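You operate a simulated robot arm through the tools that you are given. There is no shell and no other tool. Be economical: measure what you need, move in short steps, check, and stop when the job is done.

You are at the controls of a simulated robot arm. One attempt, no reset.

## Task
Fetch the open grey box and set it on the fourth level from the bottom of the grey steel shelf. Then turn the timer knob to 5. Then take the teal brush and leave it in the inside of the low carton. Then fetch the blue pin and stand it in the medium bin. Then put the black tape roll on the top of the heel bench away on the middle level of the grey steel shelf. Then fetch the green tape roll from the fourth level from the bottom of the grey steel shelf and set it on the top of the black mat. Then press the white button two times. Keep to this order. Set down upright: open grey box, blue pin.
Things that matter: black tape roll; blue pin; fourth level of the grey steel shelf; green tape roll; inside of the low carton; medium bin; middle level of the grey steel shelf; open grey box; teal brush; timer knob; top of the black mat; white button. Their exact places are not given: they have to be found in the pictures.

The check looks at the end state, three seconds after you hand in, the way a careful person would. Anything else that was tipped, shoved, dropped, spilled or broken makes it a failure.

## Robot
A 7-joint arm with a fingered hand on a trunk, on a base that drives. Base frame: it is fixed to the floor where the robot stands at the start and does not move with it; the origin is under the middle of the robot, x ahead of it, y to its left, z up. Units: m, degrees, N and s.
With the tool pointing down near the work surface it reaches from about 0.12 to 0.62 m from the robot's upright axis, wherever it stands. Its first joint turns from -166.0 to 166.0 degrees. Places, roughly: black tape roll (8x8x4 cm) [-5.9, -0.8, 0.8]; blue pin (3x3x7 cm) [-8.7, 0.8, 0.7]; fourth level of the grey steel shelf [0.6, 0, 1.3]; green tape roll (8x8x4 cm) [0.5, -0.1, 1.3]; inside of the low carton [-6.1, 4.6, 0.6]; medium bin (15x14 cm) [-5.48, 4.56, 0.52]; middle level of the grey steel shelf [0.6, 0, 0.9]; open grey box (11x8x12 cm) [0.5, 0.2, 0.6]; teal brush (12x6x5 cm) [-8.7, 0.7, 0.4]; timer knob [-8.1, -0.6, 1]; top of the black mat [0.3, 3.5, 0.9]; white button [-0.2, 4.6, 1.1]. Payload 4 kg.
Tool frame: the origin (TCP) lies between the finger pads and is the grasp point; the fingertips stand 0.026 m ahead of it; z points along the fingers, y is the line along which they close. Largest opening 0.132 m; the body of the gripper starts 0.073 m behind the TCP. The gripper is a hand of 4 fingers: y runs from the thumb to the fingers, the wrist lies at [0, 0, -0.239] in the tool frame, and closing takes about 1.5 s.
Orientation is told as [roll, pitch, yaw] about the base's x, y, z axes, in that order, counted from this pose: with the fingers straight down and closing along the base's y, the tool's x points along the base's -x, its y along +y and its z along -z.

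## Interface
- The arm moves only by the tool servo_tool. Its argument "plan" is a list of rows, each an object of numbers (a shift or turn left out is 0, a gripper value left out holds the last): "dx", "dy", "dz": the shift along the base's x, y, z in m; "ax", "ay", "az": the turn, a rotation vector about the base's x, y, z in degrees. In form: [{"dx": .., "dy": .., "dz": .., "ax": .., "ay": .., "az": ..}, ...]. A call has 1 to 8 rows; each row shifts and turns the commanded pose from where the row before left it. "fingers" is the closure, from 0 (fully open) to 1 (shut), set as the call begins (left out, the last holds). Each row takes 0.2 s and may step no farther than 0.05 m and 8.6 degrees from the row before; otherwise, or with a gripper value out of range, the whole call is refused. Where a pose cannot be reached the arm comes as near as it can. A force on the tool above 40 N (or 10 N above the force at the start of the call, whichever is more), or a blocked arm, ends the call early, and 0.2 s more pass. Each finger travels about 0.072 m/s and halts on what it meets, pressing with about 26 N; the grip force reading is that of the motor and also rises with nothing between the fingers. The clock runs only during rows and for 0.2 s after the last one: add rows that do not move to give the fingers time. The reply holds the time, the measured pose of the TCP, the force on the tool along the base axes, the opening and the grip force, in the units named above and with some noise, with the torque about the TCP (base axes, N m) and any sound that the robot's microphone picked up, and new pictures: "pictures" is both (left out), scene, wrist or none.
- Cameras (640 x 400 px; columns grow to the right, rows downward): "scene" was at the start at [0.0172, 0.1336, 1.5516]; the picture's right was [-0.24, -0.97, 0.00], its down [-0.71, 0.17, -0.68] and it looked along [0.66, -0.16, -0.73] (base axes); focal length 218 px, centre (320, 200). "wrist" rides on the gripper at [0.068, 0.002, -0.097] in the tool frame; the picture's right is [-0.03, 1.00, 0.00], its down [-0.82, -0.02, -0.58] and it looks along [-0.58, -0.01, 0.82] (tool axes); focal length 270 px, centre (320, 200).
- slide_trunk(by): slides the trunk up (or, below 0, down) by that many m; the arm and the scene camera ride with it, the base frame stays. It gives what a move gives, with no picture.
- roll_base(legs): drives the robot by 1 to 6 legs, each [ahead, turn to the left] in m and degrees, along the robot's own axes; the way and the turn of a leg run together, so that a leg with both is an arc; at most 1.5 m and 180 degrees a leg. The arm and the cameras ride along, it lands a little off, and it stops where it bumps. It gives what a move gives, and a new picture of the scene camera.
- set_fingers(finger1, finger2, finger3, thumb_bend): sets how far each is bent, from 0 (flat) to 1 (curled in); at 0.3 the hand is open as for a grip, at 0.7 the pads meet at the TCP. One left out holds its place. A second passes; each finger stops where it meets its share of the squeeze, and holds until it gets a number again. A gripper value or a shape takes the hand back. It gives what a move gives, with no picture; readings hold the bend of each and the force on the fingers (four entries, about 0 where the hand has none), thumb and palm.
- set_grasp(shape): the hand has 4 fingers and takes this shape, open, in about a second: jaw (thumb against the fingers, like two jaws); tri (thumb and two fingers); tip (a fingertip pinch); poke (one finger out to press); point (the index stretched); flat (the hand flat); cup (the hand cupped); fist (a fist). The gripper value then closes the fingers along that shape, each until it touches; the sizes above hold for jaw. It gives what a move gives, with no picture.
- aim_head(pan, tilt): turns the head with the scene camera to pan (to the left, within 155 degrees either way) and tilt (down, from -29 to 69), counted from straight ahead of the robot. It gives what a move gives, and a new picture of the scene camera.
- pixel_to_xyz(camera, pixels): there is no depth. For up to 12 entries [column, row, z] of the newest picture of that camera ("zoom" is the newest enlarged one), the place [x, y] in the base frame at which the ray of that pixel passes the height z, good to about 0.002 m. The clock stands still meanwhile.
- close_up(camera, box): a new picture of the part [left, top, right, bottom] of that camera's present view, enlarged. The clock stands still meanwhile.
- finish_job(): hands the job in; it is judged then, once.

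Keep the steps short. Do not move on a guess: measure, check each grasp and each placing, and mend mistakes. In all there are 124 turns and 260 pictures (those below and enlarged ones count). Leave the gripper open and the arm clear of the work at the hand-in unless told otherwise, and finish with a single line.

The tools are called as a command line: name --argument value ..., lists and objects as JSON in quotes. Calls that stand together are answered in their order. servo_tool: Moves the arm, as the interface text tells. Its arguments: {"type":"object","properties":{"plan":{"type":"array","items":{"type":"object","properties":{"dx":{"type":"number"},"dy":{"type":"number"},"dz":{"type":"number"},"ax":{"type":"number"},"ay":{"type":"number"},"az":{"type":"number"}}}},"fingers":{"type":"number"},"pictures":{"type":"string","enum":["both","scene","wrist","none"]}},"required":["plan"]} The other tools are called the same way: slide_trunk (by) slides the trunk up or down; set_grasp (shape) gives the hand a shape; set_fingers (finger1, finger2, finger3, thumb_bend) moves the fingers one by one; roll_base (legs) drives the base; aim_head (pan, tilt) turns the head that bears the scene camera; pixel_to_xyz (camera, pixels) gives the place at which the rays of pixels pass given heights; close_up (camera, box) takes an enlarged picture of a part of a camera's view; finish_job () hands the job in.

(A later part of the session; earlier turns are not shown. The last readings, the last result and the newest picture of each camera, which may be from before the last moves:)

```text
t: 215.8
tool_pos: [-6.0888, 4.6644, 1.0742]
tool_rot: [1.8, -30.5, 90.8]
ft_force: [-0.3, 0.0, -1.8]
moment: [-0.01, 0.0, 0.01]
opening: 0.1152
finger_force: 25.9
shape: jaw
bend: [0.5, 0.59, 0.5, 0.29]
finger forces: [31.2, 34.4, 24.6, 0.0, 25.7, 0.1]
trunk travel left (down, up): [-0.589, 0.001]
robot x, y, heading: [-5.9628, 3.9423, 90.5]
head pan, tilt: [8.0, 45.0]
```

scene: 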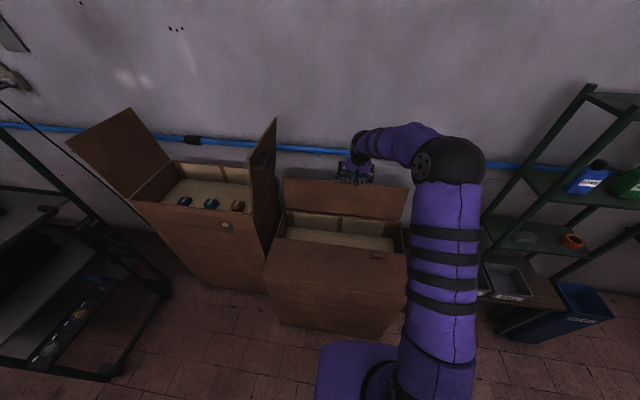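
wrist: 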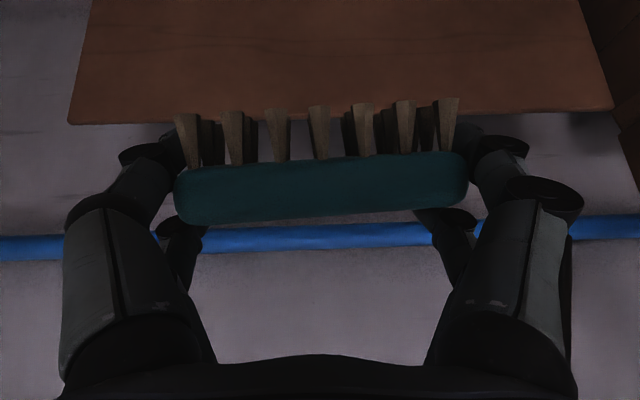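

Lower over the opening with the trunk, 3 cm further in.

servo_tool --plan '[{"dy": 0.025}, {}]' --pictures "none"

slide_trunk --by -0.35

aim_head --pan 8 --tilt 40

servo_tool --plan '[{"dz": -0.01}, {"dz": -0.01}, {"dz": -0.008}, {}]' --pictures "both"

```text
t: 216.4
tool_pos: [-6.0888, 4.6887, 1.0766]
tool_rot: [1.9, -30.3, 90.8]
ft_force: [0.8, 0.1, -0.9]
moment: [0.02, 0.0, -0.03]
opening: 0.1152
finger_force: 25.8
shape: jaw
bend: [0.5, 0.59, 0.5, 0.29]
finger forces: [31.1, 34.4, 24.8, 0.0, 25.7, 0.0]
trunk travel left (down, up): [-0.589, 0.001]
robot x, y, heading: [-5.9592, 3.9413, 90.5]
head pan, tilt: [8.0, 45.0]
```

```text
t: 219.8
tool_pos: [-6.0892, 4.6881, 0.7263]
tool_rot: [1.8, -30.3, 90.8]
ft_force: [0.2, -0.2, -1.6]
moment: [0.0, 0.01, -0.02]
opening: 0.1155
finger_force: 26.0
shape: jaw
bend: [0.5, 0.59, 0.5, 0.29]
finger forces: [31.0, 34.2, 24.7, 0.1, 25.8, 0.0]
trunk travel left (down, up): [-0.239, 0.351]
robot x, y, heading: [-5.9592, 3.9372, 90.4]
head pan, tilt: [8.0, 45.0]
```

```text
t: 220.5
tool_pos: [-6.0871, 4.6876, 0.7263]
tool_rot: [1.8, -30.3, 90.8]
ft_force: [0.2, 0.5, -0.5]
moment: [0.0, 0.02, 0.0]
opening: 0.1153
finger_force: 25.9
shape: jaw
bend: [0.5, 0.59, 0.5, 0.29]
finger forces: [31.2, 34.3, 24.6, 0.0, 25.7, 0.0]
trunk travel left (down, up): [-0.239, 0.351]
robot x, y, heading: [-5.9571, 3.9416, 90.6]
head pan, tilt: [8.0, 40.0]
```

scene: 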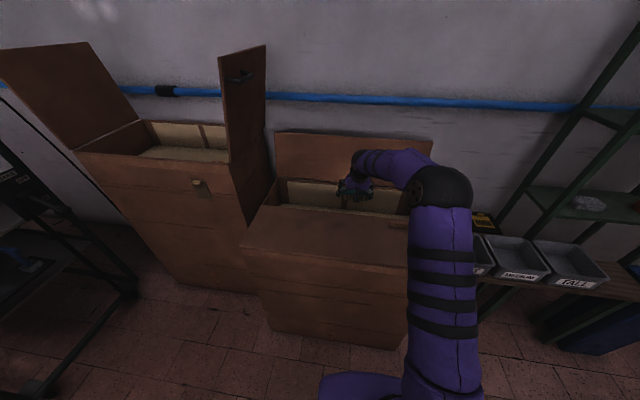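

```text
t: 221.5
tool_pos: [-6.0886, 4.6871, 0.6973]
tool_rot: [1.7, -30.3, 90.8]
ft_force: [-0.6, -0.6, -1.6]
moment: [0.01, 0.01, 0.0]
opening: 0.1153
finger_force: 26.3
shape: jaw
bend: [0.5, 0.59, 0.5, 0.29]
finger forces: [31.2, 34.1, 24.7, 0.0, 25.6, 0.0]
trunk travel left (down, up): [-0.239, 0.351]
robot x, y, heading: [-5.9579, 3.9403, 90.5]
head pan, tilt: [8.0, 40.0]
```

scene: 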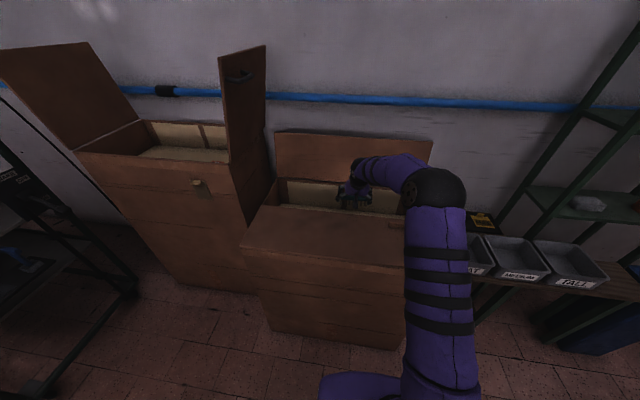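
wrist: 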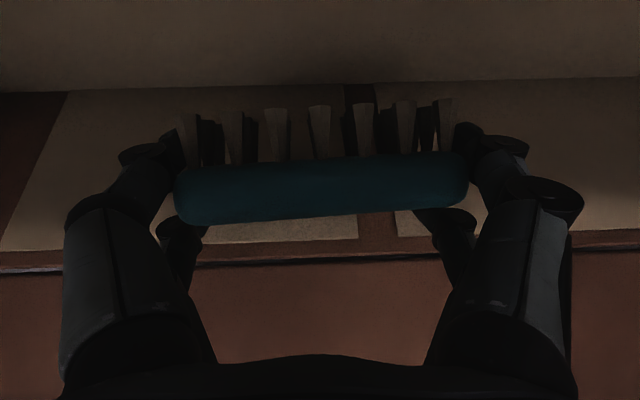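

Inside the opening, no contact yet. Go down slowly.

servo_tool --plan '[{"dz": -0.008}, {"dz": -0.008}, {"dz": -0.008}, {"dz": -0.008}, {}]' --pictures "both"

close_up --camera "scene" --box '[270, 120, 440, 240]'

```text
t: 222.7
tool_pos: [-6.0892, 4.6892, 0.6715]
tool_rot: [1.9, -30.8, 90.6]
ft_force: [0.5, 6.0, 30.6]
moment: [-4.59, -0.09, 0.03]
opening: 0.1152
finger_force: 26.1
shape: jaw
bend: [0.5, 0.59, 0.5, 0.29]
finger forces: [31.2, 34.1, 24.6, 0.0, 25.7, 0.0]
trunk travel left (down, up): [-0.239, 0.351]
robot x, y, heading: [-5.9588, 3.943, 90.6]
head pan, tilt: [8.0, 40.0]
```

scene: 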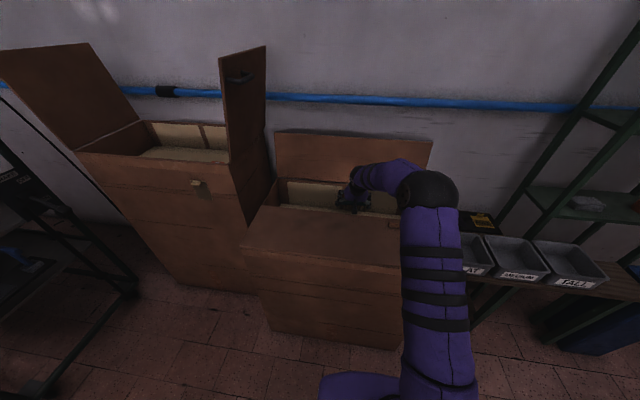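
wrist: 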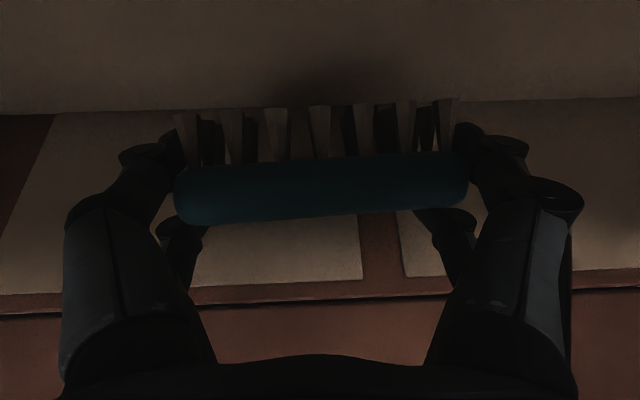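

```text
3.33 times, centred on (355, 180) of scene
```

zoom: 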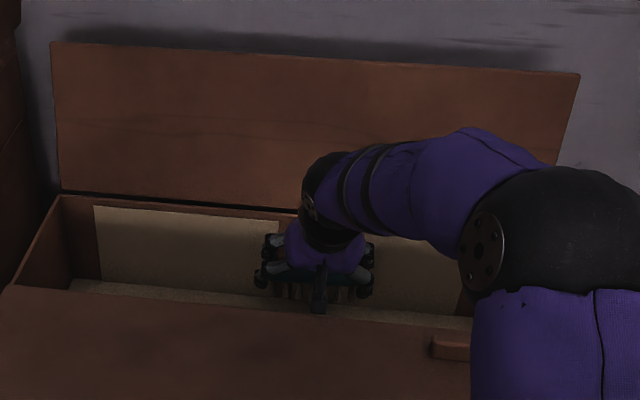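

The contact is the hand's camera block on the flap edge (moment says y≈4.55). Raise 1.2 cm and release; the brush drops only a few cm onto the fill.

servo_tool --plan '[{"dz": 0.012}, {}]' --pictures "none"

servo_tool --plan '[{}, {}, {}, {}, {}]' --fingers 0 --pictures "wrist"

```text
t: 223.3
tool_pos: [-6.0874, 4.6875, 0.6761]
tool_rot: [1.7, -30.0, 90.8]
ft_force: [0.5, 1.1, -1.4]
moment: [0.01, -0.01, -0.02]
opening: 0.115
finger_force: 26.2
shape: jaw
bend: [0.5, 0.59, 0.5, 0.29]
finger forces: [31.1, 34.0, 24.7, 0.0, 25.7, 0.0]
trunk travel left (down, up): [-0.239, 0.351]
robot x, y, heading: [-5.9589, 3.9397, 90.4]
head pan, tilt: [8.0, 40.0]
```

```text
t: 224.5
tool_pos: [-6.0883, 4.6875, 0.6789]
tool_rot: [1.8, -30.3, 90.7]
ft_force: [0.0, 0.1, -0.2]
moment: [-0.01, -0.02, 0.01]
opening: 0.1318
finger_force: 0.1
shape: jaw
bend: [0.3, 0.3, 0.3, 0.3]
finger forces: [0.0, 0.0, 0.0, 0.0, 0.0, 0.1]
trunk travel left (down, up): [-0.239, 0.351]
robot x, y, heading: [-5.9569, 3.9421, 90.6]
head pan, tilt: [8.0, 40.0]
```

wrist: 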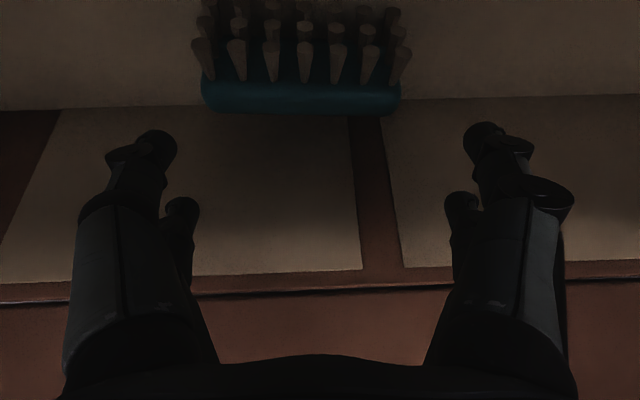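

Brush lies inside the carton. Raise the trunk, back out, and fold the arm.

slide_trunk --by 0.35

servo_tool --plan '[{"dy": -0.04, "dz": 0.025, "ax": -7.5}, {"dy": -0.04, "dz": 0.025, "ax": -7.5}, {"dy": -0.04, "dz": 0.025, "ax": -7.5}, {"dy": -0.04, "dz": 0.025, "ax": -7.5}, {"dy": -0.04}, {"dy": -0.04}, {"dy": -0.04}, {"dy": -0.03}]' --pictures "wrist"

roll_base --legs '[[-0.2, 0], [0, 47], [-0.6, 0], [0, -48], [-0.85, 0]]'

```text
t: 227.9
tool_pos: [-6.088, 4.6877, 1.0279]
tool_rot: [1.8, -30.2, 90.8]
ft_force: [-0.1, -0.7, 0.4]
moment: [-0.01, 0.0, -0.01]
opening: 0.1319
finger_force: 0.1
shape: jaw
bend: [0.3, 0.3, 0.3, 0.3]
finger forces: [0.0, 0.0, 0.0, 0.1, 0.1, 0.0]
trunk travel left (down, up): [-0.589, 0.001]
robot x, y, heading: [-5.9584, 3.9406, 90.7]
head pan, tilt: [8.0, 40.0]
```

```text
t: 229.7
tool_pos: [-6.0891, 4.377, 1.1282]
tool_rot: [2.3, -0.3, 90.7]
ft_force: [-0.2, -0.9, 0.6]
moment: [0.0, -0.02, 0.01]
opening: 0.1319
finger_force: 0.0
shape: jaw
bend: [0.3, 0.3, 0.3, 0.3]
finger forces: [0.0, 0.0, 0.1, 0.0, 0.0, 0.0]
trunk travel left (down, up): [-0.589, 0.001]
robot x, y, heading: [-5.9571, 3.9391, 90.6]
head pan, tilt: [8.0, 40.0]
```

wrist: 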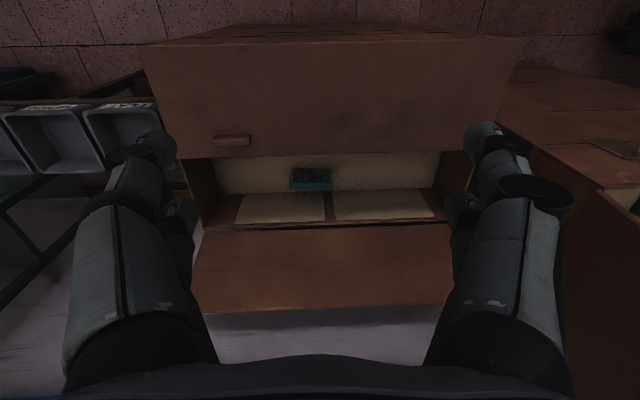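

```text
t: 243.0
tool_pos: [-5.6531, 2.937, 1.1281]
tool_rot: [2.2, -0.3, 89.4]
ft_force: [0.3, -0.5, 0.0]
moment: [-0.01, 0.01, -0.01]
opening: 0.1318
finger_force: 0.0
shape: jaw
bend: [0.3, 0.3, 0.3, 0.3]
finger forces: [0.0, 0.1, 0.0, 0.0, 0.0, 0.0]
trunk travel left (down, up): [-0.589, 0.001]
robot x, y, heading: [-5.5307, 2.4956, 89.0]
head pan, tilt: [8.0, 40.0]
```

scene: 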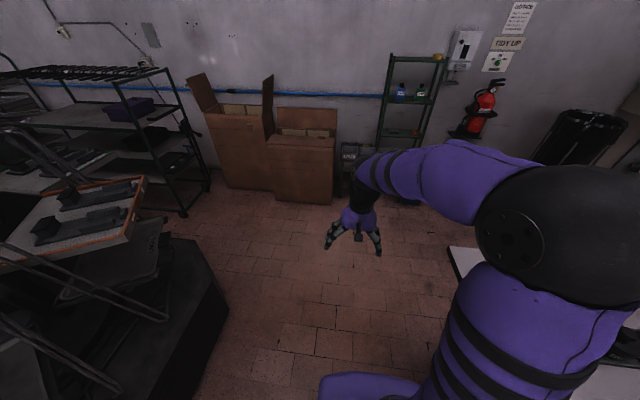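

Brush confirmed in the carton. Reverse out of the passage and go to the trolley.

roll_base --legs '[[0, -26], [-1.0, 0], [0, 140], [1.5, 0], [0.35, 0], [0, -23]]'

slide_trunk --by -0.35

aim_head --pan 0 --tilt 35

```text
t: 266.3
tool_pos: [-8.149, 0.7717, 1.1284]
tool_rot: [2.2, -0.3, 179.5]
ft_force: [0.1, 1.1, 0.3]
moment: [0.03, 0.03, 0.02]
opening: 0.132
finger_force: 0.1
shape: jaw
bend: [0.3, 0.3, 0.3, 0.3]
finger forces: [0.1, 0.0, 0.1, 0.0, 0.0, 0.1]
trunk travel left (down, up): [-0.589, 0.001]
robot x, y, heading: [-7.7068, 0.8929, 179.3]
head pan, tilt: [8.0, 40.0]
```

scene: 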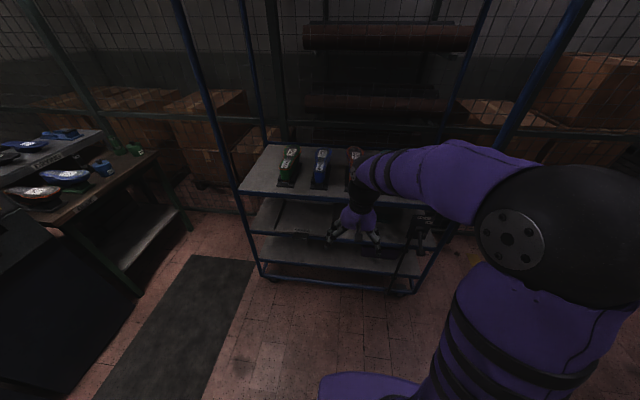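

```text
t: 269.7
tool_pos: [-8.1477, 0.7719, 0.7774]
tool_rot: [2.1, -0.4, 179.5]
ft_force: [0.0, 0.2, 0.6]
moment: [0.01, -0.01, 0.0]
opening: 0.1316
finger_force: 0.1
shape: jaw
bend: [0.3, 0.3, 0.3, 0.3]
finger forces: [0.0, 0.1, 0.0, 0.1, 0.0, 0.0]
trunk travel left (down, up): [-0.239, 0.351]
robot x, y, heading: [-7.7095, 0.8933, 179.1]
head pan, tilt: [8.0, 40.0]
```

```text
t: 270.4
tool_pos: [-8.1484, 0.7721, 0.7783]
tool_rot: [2.2, -0.3, 179.5]
ft_force: [0.3, 0.4, 0.2]
moment: [0.01, 0.01, 0.02]
opening: 0.1316
finger_force: 0.1
shape: jaw
bend: [0.3, 0.3, 0.3, 0.3]
finger forces: [0.0, 0.0, 0.1, 0.0, 0.0, 0.1]
trunk travel left (down, up): [-0.239, 0.351]
robot x, y, heading: [-7.7103, 0.8919, 179.4]
head pan, tilt: [0.0, 35.0]
```

scene: 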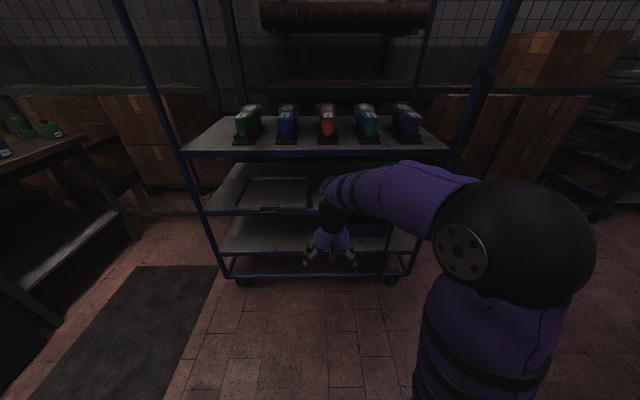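

Pitch the hand 45° forward to look at the pin with the wrist camera.

servo_tool --plan '[{"dx": -0.015, "ay": 7.5}, {"dx": -0.015, "ay": 7.5}, {"dx": -0.02, "ay": 7.5}, {"dx": -0.02, "ay": 7.5}, {"dx": -0.02, "ay": 7.5}, {"dx": -0.02, "ay": 7.5}, {}]'

close_up --camera "wrist" --box '[200, 20, 440, 180]'

close_up --camera "scene" --box '[260, 150, 420, 240]'

```text
t: 272.0
tool_pos: [-8.2554, 0.7722, 0.7767]
tool_rot: [2.6, -43.8, 179.2]
ft_force: [0.3, -0.4, 0.1]
moment: [-0.03, -0.02, 0.03]
opening: 0.132
finger_force: 0.0
shape: jaw
bend: [0.3, 0.3, 0.3, 0.3]
finger forces: [0.0, 0.0, 0.0, 0.0, 0.0, 0.0]
out of reach, approached as far as the arm can: row 6
trunk travel left (down, up): [-0.239, 0.351]
robot x, y, heading: [-7.7104, 0.8932, 179.1]
head pan, tilt: [0.0, 35.0]
```

scene: 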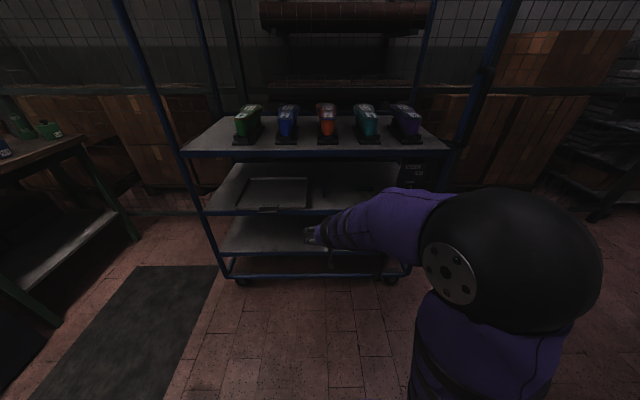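
wrist: 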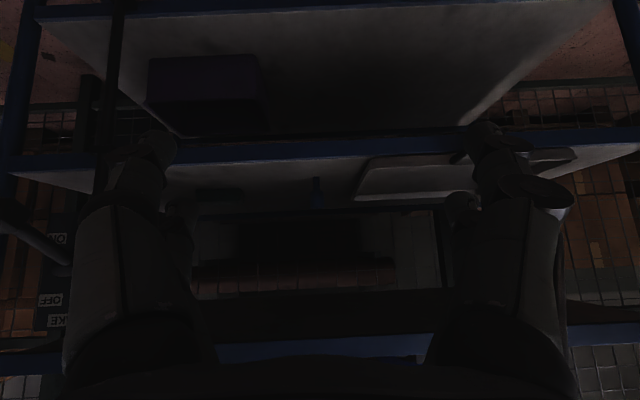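

```text
2.50 times, centred on (320, 100) of wrist
```

zoom: 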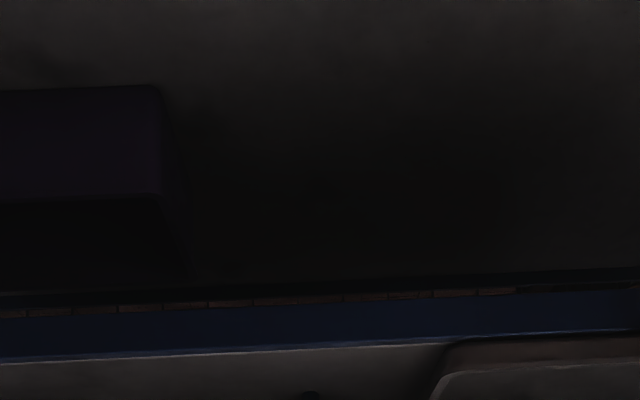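

```text
4.00 times, centred on (340, 195) of scene
```

zoom: 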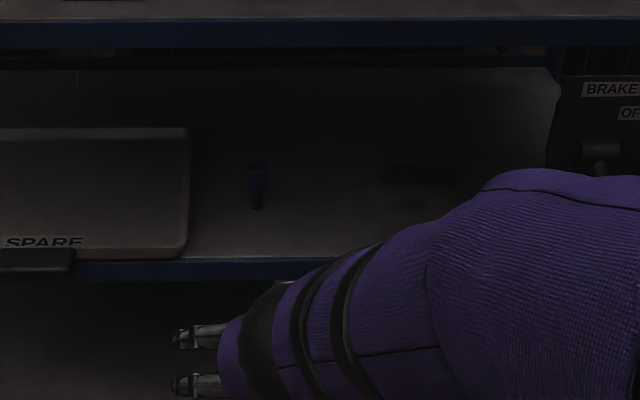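

close_up --camera "wrist" --box '[270, 150, 370, 230]'

close_up --camera "scene" --box '[304, 180, 344, 210]'

pixel_to_xyz --camera "wrist" --pixels '[[315, 180, 0.62], [315, 205, 0.69], [315, 193, 0.655]]'

pixel_to_xyz --camera "scene" --pixels '[[324.5, 202.5, 0.62], [324.5, 191, 0.69], [324.5, 202.5, 0.63], [324.5, 202.5, 0.61], [280, 215, 0.62], [280, 215, 0.63]]'

```text
5.00 times, centred on (320, 190) of wrist
```

zoom: 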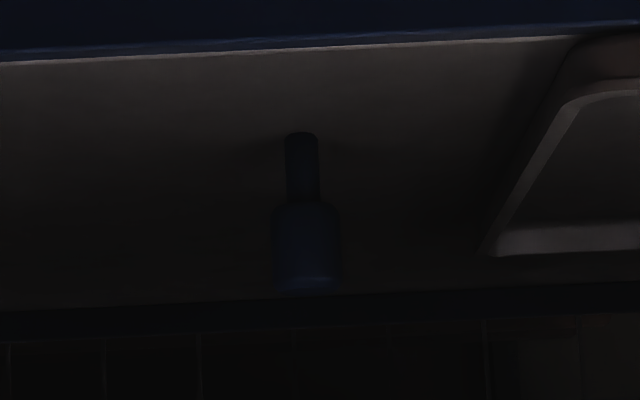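

```text
13.33 times, centred on (324, 195) of scene
```

zoom: 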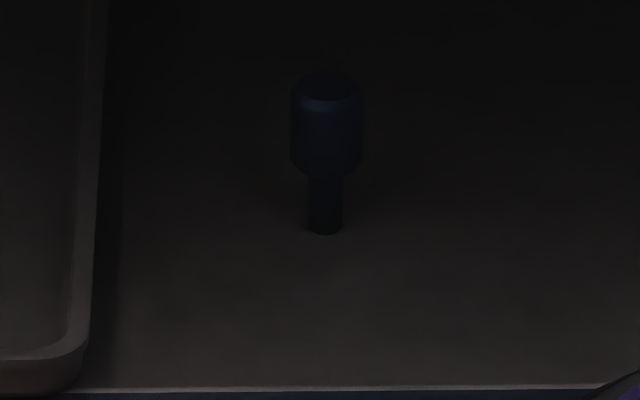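

```text
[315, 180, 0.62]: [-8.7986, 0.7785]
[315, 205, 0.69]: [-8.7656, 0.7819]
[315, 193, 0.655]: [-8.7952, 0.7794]
```

```text
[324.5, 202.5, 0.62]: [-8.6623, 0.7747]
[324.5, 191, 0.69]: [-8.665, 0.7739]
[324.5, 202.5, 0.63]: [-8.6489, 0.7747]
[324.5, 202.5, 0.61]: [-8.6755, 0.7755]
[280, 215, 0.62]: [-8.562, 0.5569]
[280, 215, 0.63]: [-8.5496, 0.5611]
```

The pin stands on its thin stem (head 3 cm on top). Drive 0.27 m nearer and re-measure.

roll_base --legs '[[0.25, 0]]'

servo_tool --plan '[{"dz": -0.02}, {"dz": -0.02}, {}]'

close_up --camera "scene" --box '[290, 140, 390, 220]'

close_up --camera "wrist" --box '[220, 60, 420, 220]'

```text
t: 273.8
tool_pos: [-8.5064, 0.7792, 0.7765]
tool_rot: [2.5, -43.7, 178.8]
ft_force: [-0.2, -0.4, -0.5]
moment: [-0.01, -0.03, 0.01]
opening: 0.1319
finger_force: 0.0
shape: jaw
bend: [0.3, 0.3, 0.3, 0.3]
finger forces: [0.1, 0.0, 0.0, 0.1, 0.1, 0.1]
trunk travel left (down, up): [-0.239, 0.351]
robot x, y, heading: [-7.9616, 0.899, 179.0]
head pan, tilt: [0.0, 35.0]
```

scene: 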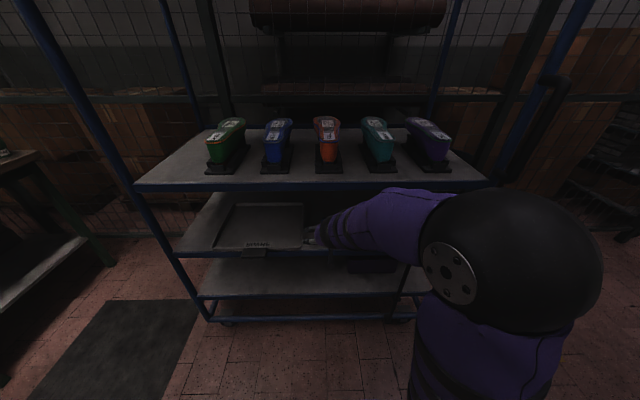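

```text
t: 274.6
tool_pos: [-8.5064, 0.7787, 0.7376]
tool_rot: [2.5, -43.8, 179.0]
ft_force: [-0.4, -0.5, -0.1]
moment: [-0.02, -0.01, -0.02]
opening: 0.1322
finger_force: 0.0
shape: jaw
bend: [0.3, 0.3, 0.3, 0.3]
finger forces: [0.1, 0.0, 0.0, 0.0, 0.0, 0.1]
trunk travel left (down, up): [-0.239, 0.351]
robot x, y, heading: [-7.9613, 0.8957, 178.9]
head pan, tilt: [0.0, 35.0]
```

scene: 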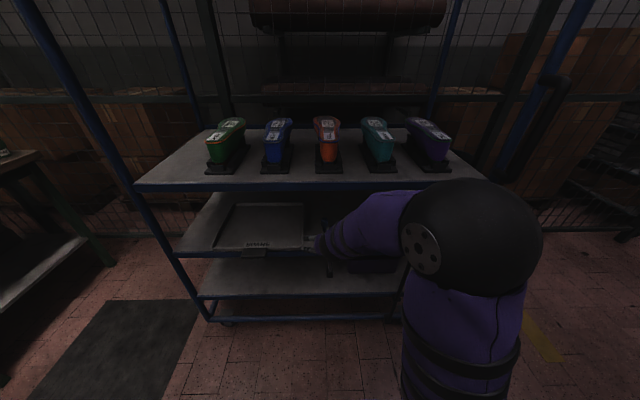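
wrist: 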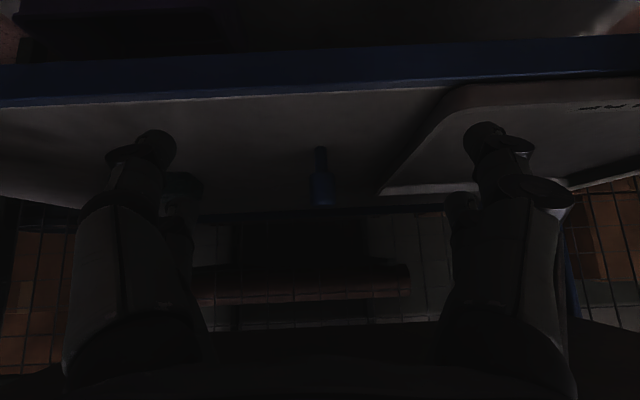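

```text
5.00 times, centred on (340, 180) of scene
```

zoom: 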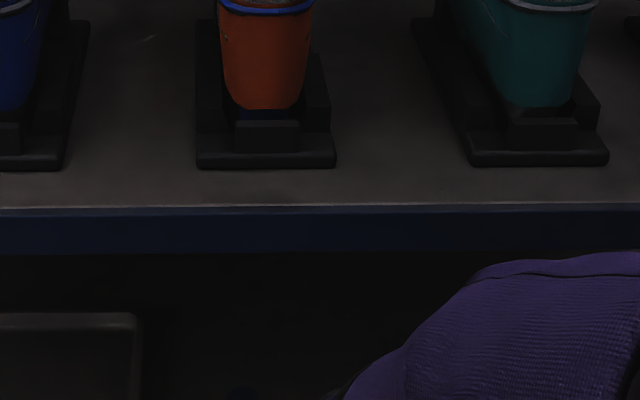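

```text
2.50 times, centred on (320, 140) of wrist
```

zoom: 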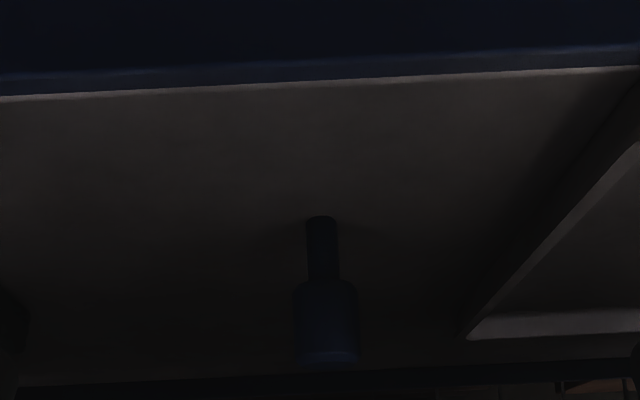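

pixel_to_xyz --camera "wrist" --pixels '[[320.8, 148, 0.62], [320.8, 148, 0.64], [320.8, 148, 0.66], [320, 94, 0.62], [320, 94, 0.64], [320, 94, 0.66], [322, 206, 0.7]]'

pixel_to_xyz --camera "scene" --pixels '[[320, 183, 0.9], [250, 252, 0.62], [250, 252, 0.64], [250, 252, 0.66], [300, 207, 0.62], [300, 207, 0.66]]'

close_up --camera "scene" --box '[200, 190, 340, 280]'

```text
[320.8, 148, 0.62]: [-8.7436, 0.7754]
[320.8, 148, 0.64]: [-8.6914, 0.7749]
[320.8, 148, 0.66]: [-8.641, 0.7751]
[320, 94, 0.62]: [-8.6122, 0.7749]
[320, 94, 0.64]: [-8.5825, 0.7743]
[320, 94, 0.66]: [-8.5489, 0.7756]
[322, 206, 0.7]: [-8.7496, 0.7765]
```

```text
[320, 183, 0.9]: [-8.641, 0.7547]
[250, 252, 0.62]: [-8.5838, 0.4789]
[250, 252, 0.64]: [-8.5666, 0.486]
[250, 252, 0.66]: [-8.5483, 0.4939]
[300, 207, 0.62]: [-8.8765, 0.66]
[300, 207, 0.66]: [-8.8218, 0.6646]
```

```text
4.44 times, centred on (270, 235) of scene
```

zoom: 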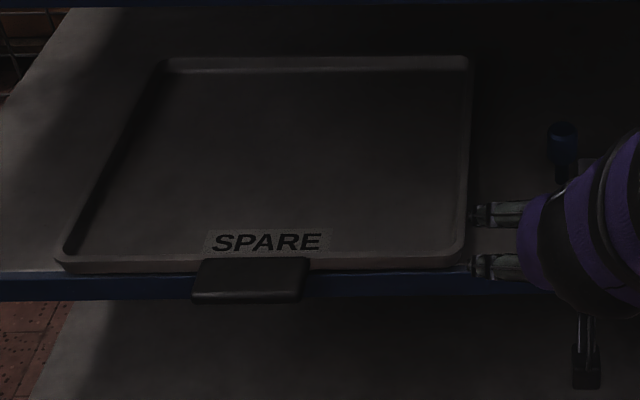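

pixel_to_xyz --camera "zoom" --pixels '[[563, 182, 0.64], [563, 182, 0.66], [563, 128, 0.71], [563, 128, 0.73], [20, 272, 0.66], [20, 272, 0.64], [400, 268, 0.66]]'

```text
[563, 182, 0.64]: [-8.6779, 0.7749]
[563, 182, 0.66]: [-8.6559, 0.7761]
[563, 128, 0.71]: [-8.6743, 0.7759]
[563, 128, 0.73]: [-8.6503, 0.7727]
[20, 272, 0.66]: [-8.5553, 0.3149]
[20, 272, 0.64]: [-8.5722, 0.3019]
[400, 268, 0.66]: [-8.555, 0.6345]
```

Consistent now: mid shelf z≈0.65, edge x≈-8.563, pin at (-8.672,0.775), z 0.65–0.72. The SPARE tray rim is near, so I pre-close the fingers to ~7 cm, then lower and line up.

servo_tool --plan '[{"dz": -0.015, "dy": -0.003}, {"dz": -0.015}, {"dx": -0.03}, {"dx": -0.02}, {}, {}]' --fingers 0.45

close_up --camera "wrist" --box '[120, 40, 520, 240]'

close_up --camera "scene" --box '[270, 190, 370, 270]'

```text
t: 276.0
tool_pos: [-8.5559, 0.7773, 0.7074]
tool_rot: [2.5, -43.8, 178.9]
ft_force: [-0.8, -0.1, 0.1]
moment: [0.04, -0.01, 0.01]
opening: 0.0731
finger_force: 0.0
shape: jaw
bend: [0.72, 0.72, 0.72, 0.7]
finger forces: [0.0, 0.0, 0.0, 0.1, 0.0, 0.0]
trunk travel left (down, up): [-0.239, 0.351]
robot x, y, heading: [-7.9608, 0.8955, 178.8]
head pan, tilt: [0.0, 35.0]
```

scene: 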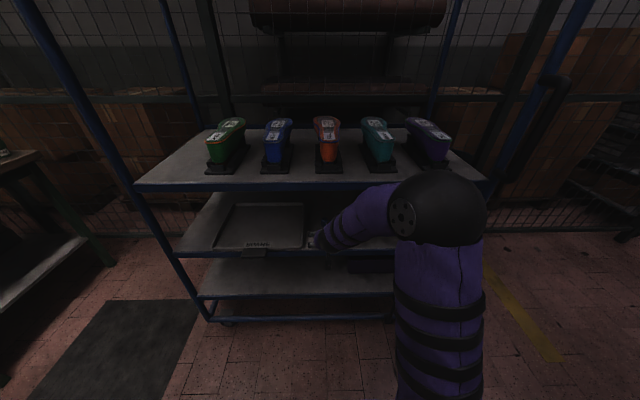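
wrist: 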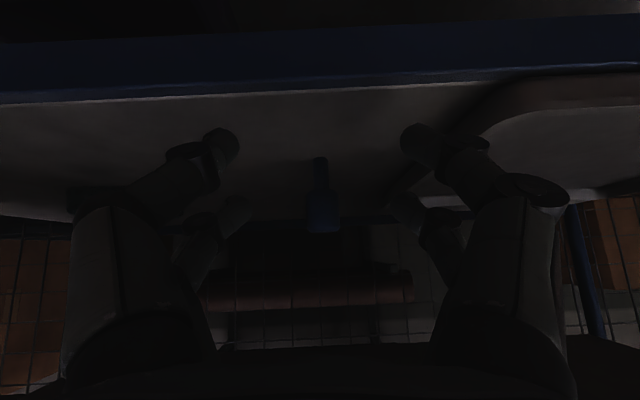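

```text
1.60 times, centred on (320, 140) of wrist
```

zoom: 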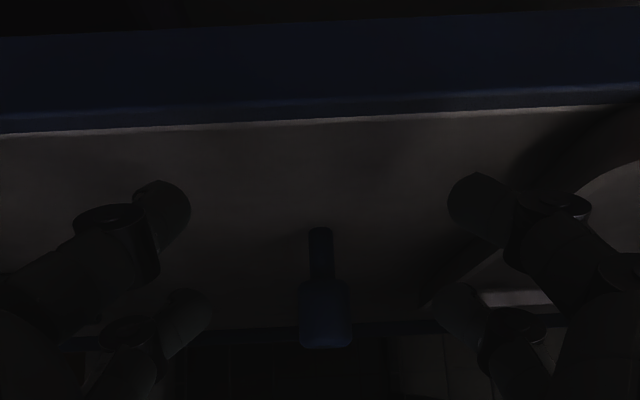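

```text
5.00 times, centred on (320, 230) of scene
```

zoom: 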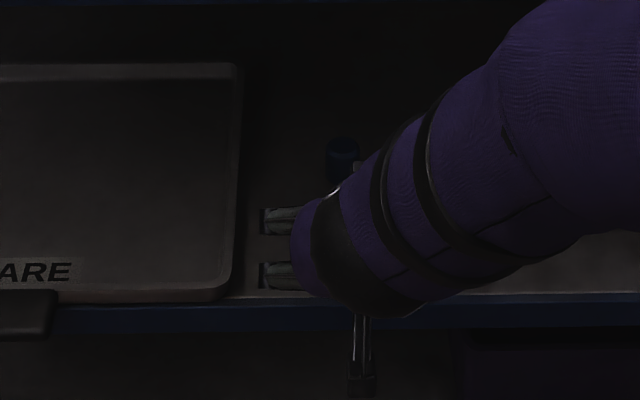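

Fingers straddle the pin (col 321). Advance 13.4 cm.

servo_tool --plan '[{"dx": -0.03, "dy": -0.001}, {"dx": -0.03}, {"dx": -0.03}, {"dx": -0.025}, {"dx": -0.015}, {}]' --pictures "wrist"

close_up --camera "wrist" --box '[160, 0, 480, 240]'

```text
t: 277.4
tool_pos: [-8.6874, 0.7757, 0.7072]
tool_rot: [2.4, -43.8, 178.9]
ft_force: [-0.3, 0.4, -0.1]
moment: [-0.01, -0.02, -0.01]
opening: 0.0732
finger_force: 0.2
shape: jaw
bend: [0.72, 0.72, 0.72, 0.7]
finger forces: [0.1, 0.0, 0.1, 0.0, 0.0, 0.0]
trunk travel left (down, up): [-0.239, 0.351]
robot x, y, heading: [-7.9581, 0.8964, 179.1]
head pan, tilt: [0.0, 35.0]
```

wrist: 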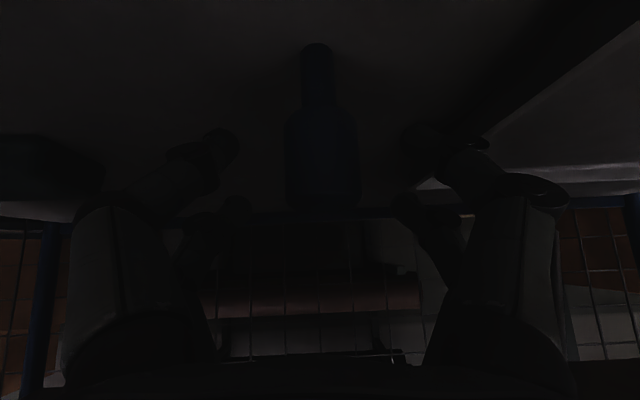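

```text
1.67 times, centred on (320, 120) of wrist
```

zoom: 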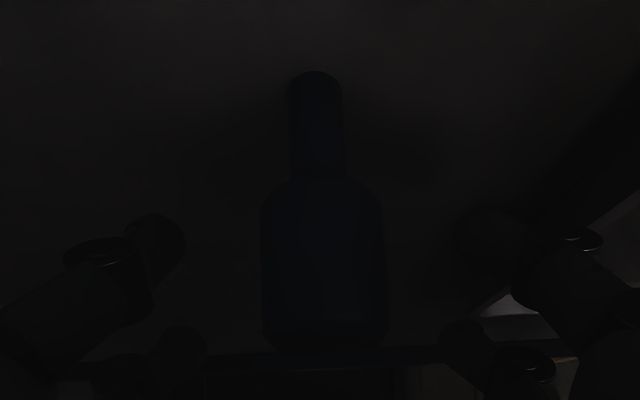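

Head (rows 108–208) is level with the lower digits (row 145), centred. Close, then lift 3 cm.

servo_tool --plan '[{}, {}, {}, {}, {}]' --fingers 1 --pictures "wrist"

servo_tool --plan '[{"dz": 0.01}, {"dz": 0.01}, {}]' --pictures "wrist"

close_up --camera "wrist" --box '[160, 0, 480, 240]'

```text
t: 278.6
tool_pos: [-8.6872, 0.7752, 0.7069]
tool_rot: [2.5, -43.7, 178.9]
ft_force: [-0.8, 0.2, -0.1]
moment: [0.0, 0.0, 0.03]
opening: 0.0
finger_force: 26.2
shape: jaw
bend: [0.62, 0.63, 0.63, 0.7]
finger forces: [0.0, 0.0, 0.0, 0.1, 0.0, 0.0]
trunk travel left (down, up): [-0.239, 0.351]
robot x, y, heading: [-7.959, 0.8999, 179.1]
head pan, tilt: [0.0, 35.0]
```

wrist: 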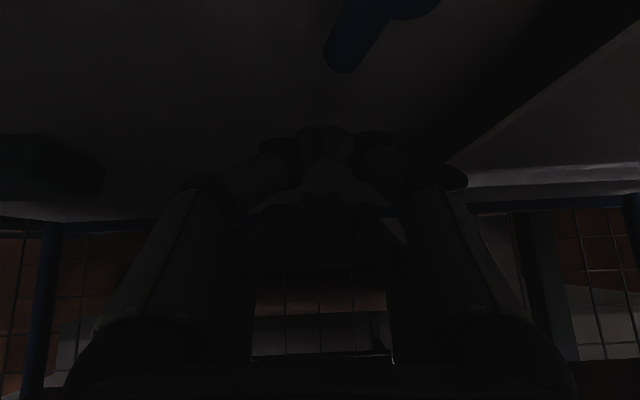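

```text
t: 279.4
tool_pos: [-8.6849, 0.7744, 0.7286]
tool_rot: [2.5, -43.8, 178.9]
ft_force: [-0.1, 0.4, 0.1]
moment: [0.03, 0.05, 0.01]
opening: 0.0001
finger_force: 25.5
shape: jaw
bend: [0.62, 0.63, 0.63, 0.7]
finger forces: [0.0, 0.0, 0.1, 0.0, 0.0, 0.0]
trunk travel left (down, up): [-0.239, 0.351]
robot x, y, heading: [-7.9598, 0.8956, 179.0]
head pan, tilt: [0.0, 35.0]
```

wrist: 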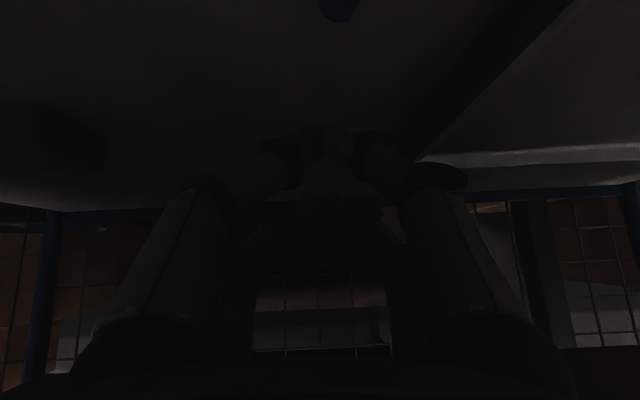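

```text
1.67 times, centred on (320, 120) of wrist
```

zoom: 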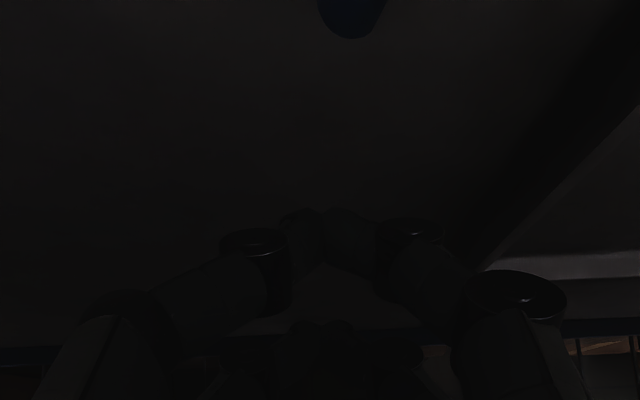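

The pin slipped out forward and lies on the shelf at about (-8.657,0.755). Back out carefully above it, then look.

servo_tool --plan '[{"dz": 0.01}, {"dx": 0.015, "dz": 0.008}, {"dx": 0.02, "dz": 0.01}, {"dx": 0.03, "dz": 0.01}, {"dx": 0.03}, {}]' --pictures "wrist"

close_up --camera "wrist" --box '[160, 0, 480, 240]'

```text
t: 280.8
tool_pos: [-8.5909, 0.7762, 0.7652]
tool_rot: [2.6, -43.8, 178.8]
ft_force: [0.0, 1.0, -0.9]
moment: [-0.01, -0.01, -0.03]
opening: 0.0
finger_force: 26.5
shape: jaw
bend: [0.62, 0.63, 0.63, 0.7]
finger forces: [0.0, 0.1, 0.1, 0.0, 0.1, 0.0]
trunk travel left (down, up): [-0.239, 0.351]
robot x, y, heading: [-7.9573, 0.8985, 179.3]
head pan, tilt: [0.0, 35.0]
```

wrist: 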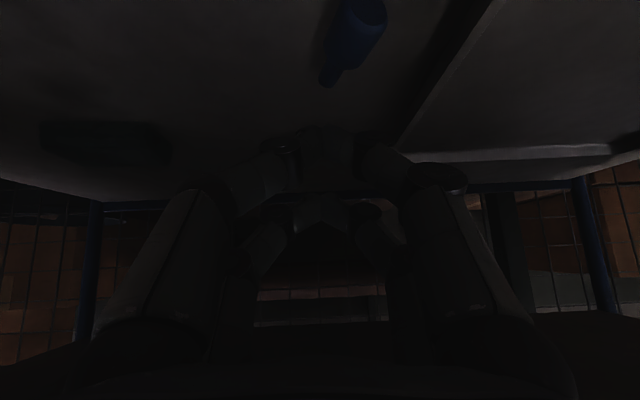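

```text
1.67 times, centred on (320, 120) of wrist
```

zoom: 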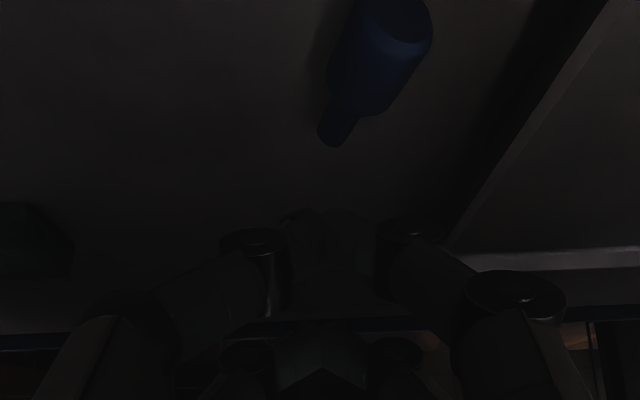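

The pin lies with its head toward me, axis yawed ~16°. Grasping it nearly horizontally along its axis will let me stand it later with the hand vertical. Back off 0.12 m, tilt the hand to 75° and look again.

roll_base --legs '[[-0.15, 0]]'

servo_tool --plan '[{"dx": -0.01, "dz": 0.0, "ay": 7.8}, {"dx": -0.01, "ay": 7.8}, {"dx": -0.01, "ay": 7.8}, {"dx": -0.01, "ay": 7.8}, {"az": -8}, {"az": -8}, {}]' --fingers 0.45

close_up --camera "scene" --box '[260, 160, 400, 260]'

```text
t: 282.2
tool_pos: [-8.4388, 0.7731, 0.7646]
tool_rot: [2.4, -43.9, 178.9]
ft_force: [0.4, -0.8, -0.2]
moment: [-0.03, -0.01, -0.01]
opening: 0.0
finger_force: 26.2
shape: jaw
bend: [0.62, 0.63, 0.63, 0.7]
finger forces: [0.0, 0.1, 0.0, 0.0, 0.0, 0.0]
trunk travel left (down, up): [-0.239, 0.351]
robot x, y, heading: [-7.8087, 0.897, 179.0]
head pan, tilt: [0.0, 35.0]
```

scene: 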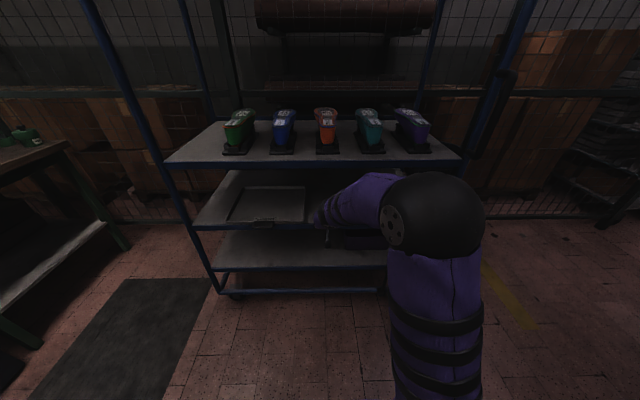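

```text
t: 283.8
tool_pos: [-8.4703, 0.7826, 0.7624]
tool_rot: [1.1, -68.1, 162.4]
ft_force: [0.4, -0.3, -0.2]
moment: [0.01, -0.01, 0.0]
opening: 0.0718
finger_force: 0.0
shape: jaw
bend: [0.72, 0.72, 0.72, 0.7]
finger forces: [0.0, 0.1, 0.1, 0.0, 0.1, 0.0]
out of reach, approached as far as the arm can: row 1, 2
trunk travel left (down, up): [-0.239, 0.351]
robot x, y, heading: [-7.8073, 0.8934, 179.0]
head pan, tilt: [0.0, 35.0]
```

scene: 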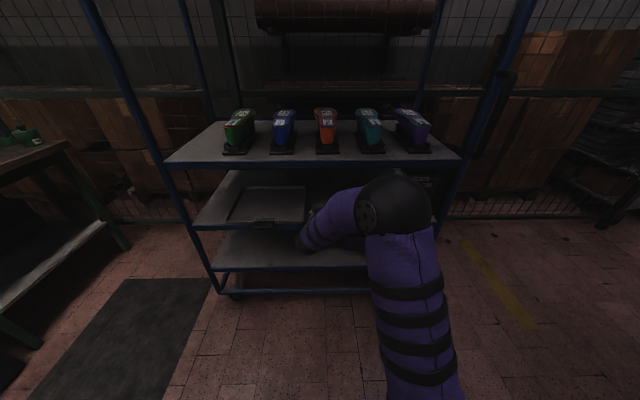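
wrist: 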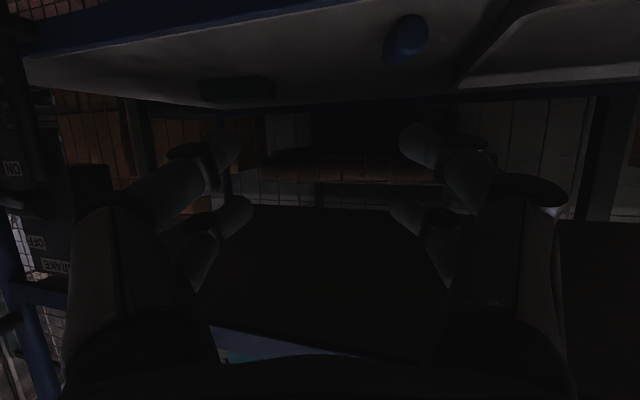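

```text
4.00 times, centred on (330, 210) of scene
```

zoom: 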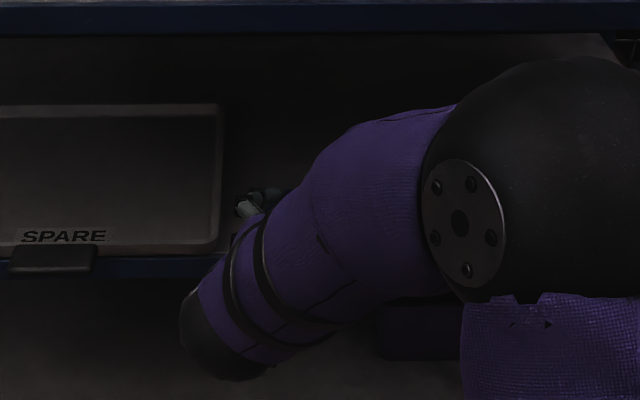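

close_up --camera "wrist" --box '[350, 0, 470, 90]'

pixel_to_xyz --camera "wrist" --pixels '[[408, 36, 0.665], [388, 55, 0.658], [330, 18, 0.65], [460, 8, 0.65], [330, 18, 0.64]]'

```text
4.44 times, centred on (410, 45) of wrist
```

zoom: 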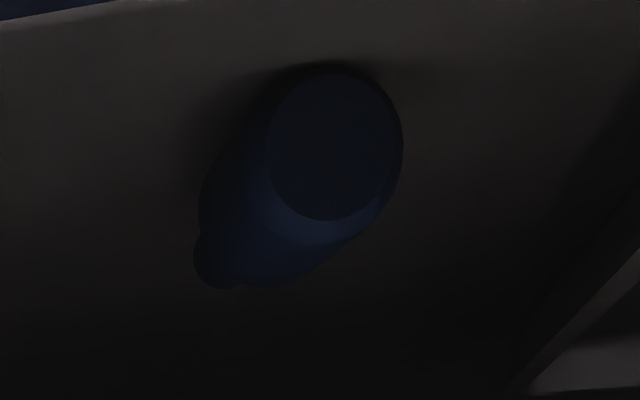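

```text
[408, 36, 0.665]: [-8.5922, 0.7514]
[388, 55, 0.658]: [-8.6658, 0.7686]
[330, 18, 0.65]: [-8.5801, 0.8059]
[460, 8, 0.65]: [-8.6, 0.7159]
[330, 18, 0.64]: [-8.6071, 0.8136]
```

Pin axis heading ≈166°, head centre ≈(-8.609,0.754,0.665). Move to a start point 9 cm before it on its axis, fingers at ~5 cm.

servo_tool --plan '[{"dx": -0.015, "dy": -0.017, "dz": -0.015, "ay": 3.4, "az": 1.8}, {"dx": -0.015, "dy": -0.017, "dz": -0.015, "ay": 3.4, "az": 1.8}, {"dx": -0.015, "dy": -0.017, "dz": -0.015}, {}, {}]' --fingers 0.62 --pictures "wrist"

```text
t: 285.0
tool_pos: [-8.5161, 0.73, 0.716]
tool_rot: [8.0, -74.3, 159.3]
ft_force: [0.0, -0.3, -0.4]
moment: [0.0, 0.01, 0.02]
opening: 0.0505
finger_force: 0.0
shape: jaw
bend: [0.73, 0.73, 0.73, 0.7]
finger forces: [0.0, 0.0, 0.0, 0.0, 0.0, 0.0]
trunk travel left (down, up): [-0.239, 0.351]
robot x, y, heading: [-7.8031, 0.8929, 178.7]
head pan, tilt: [0.0, 35.0]
```

wrist: 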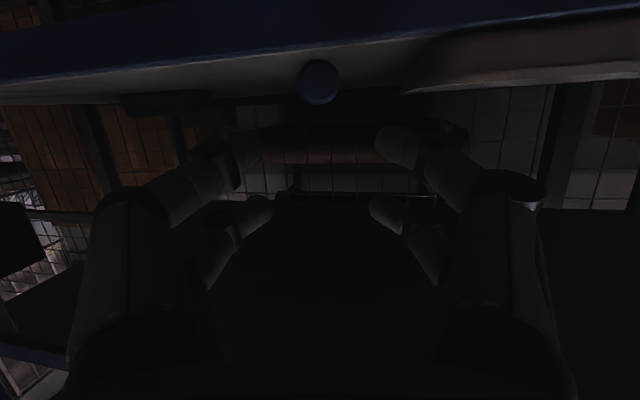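

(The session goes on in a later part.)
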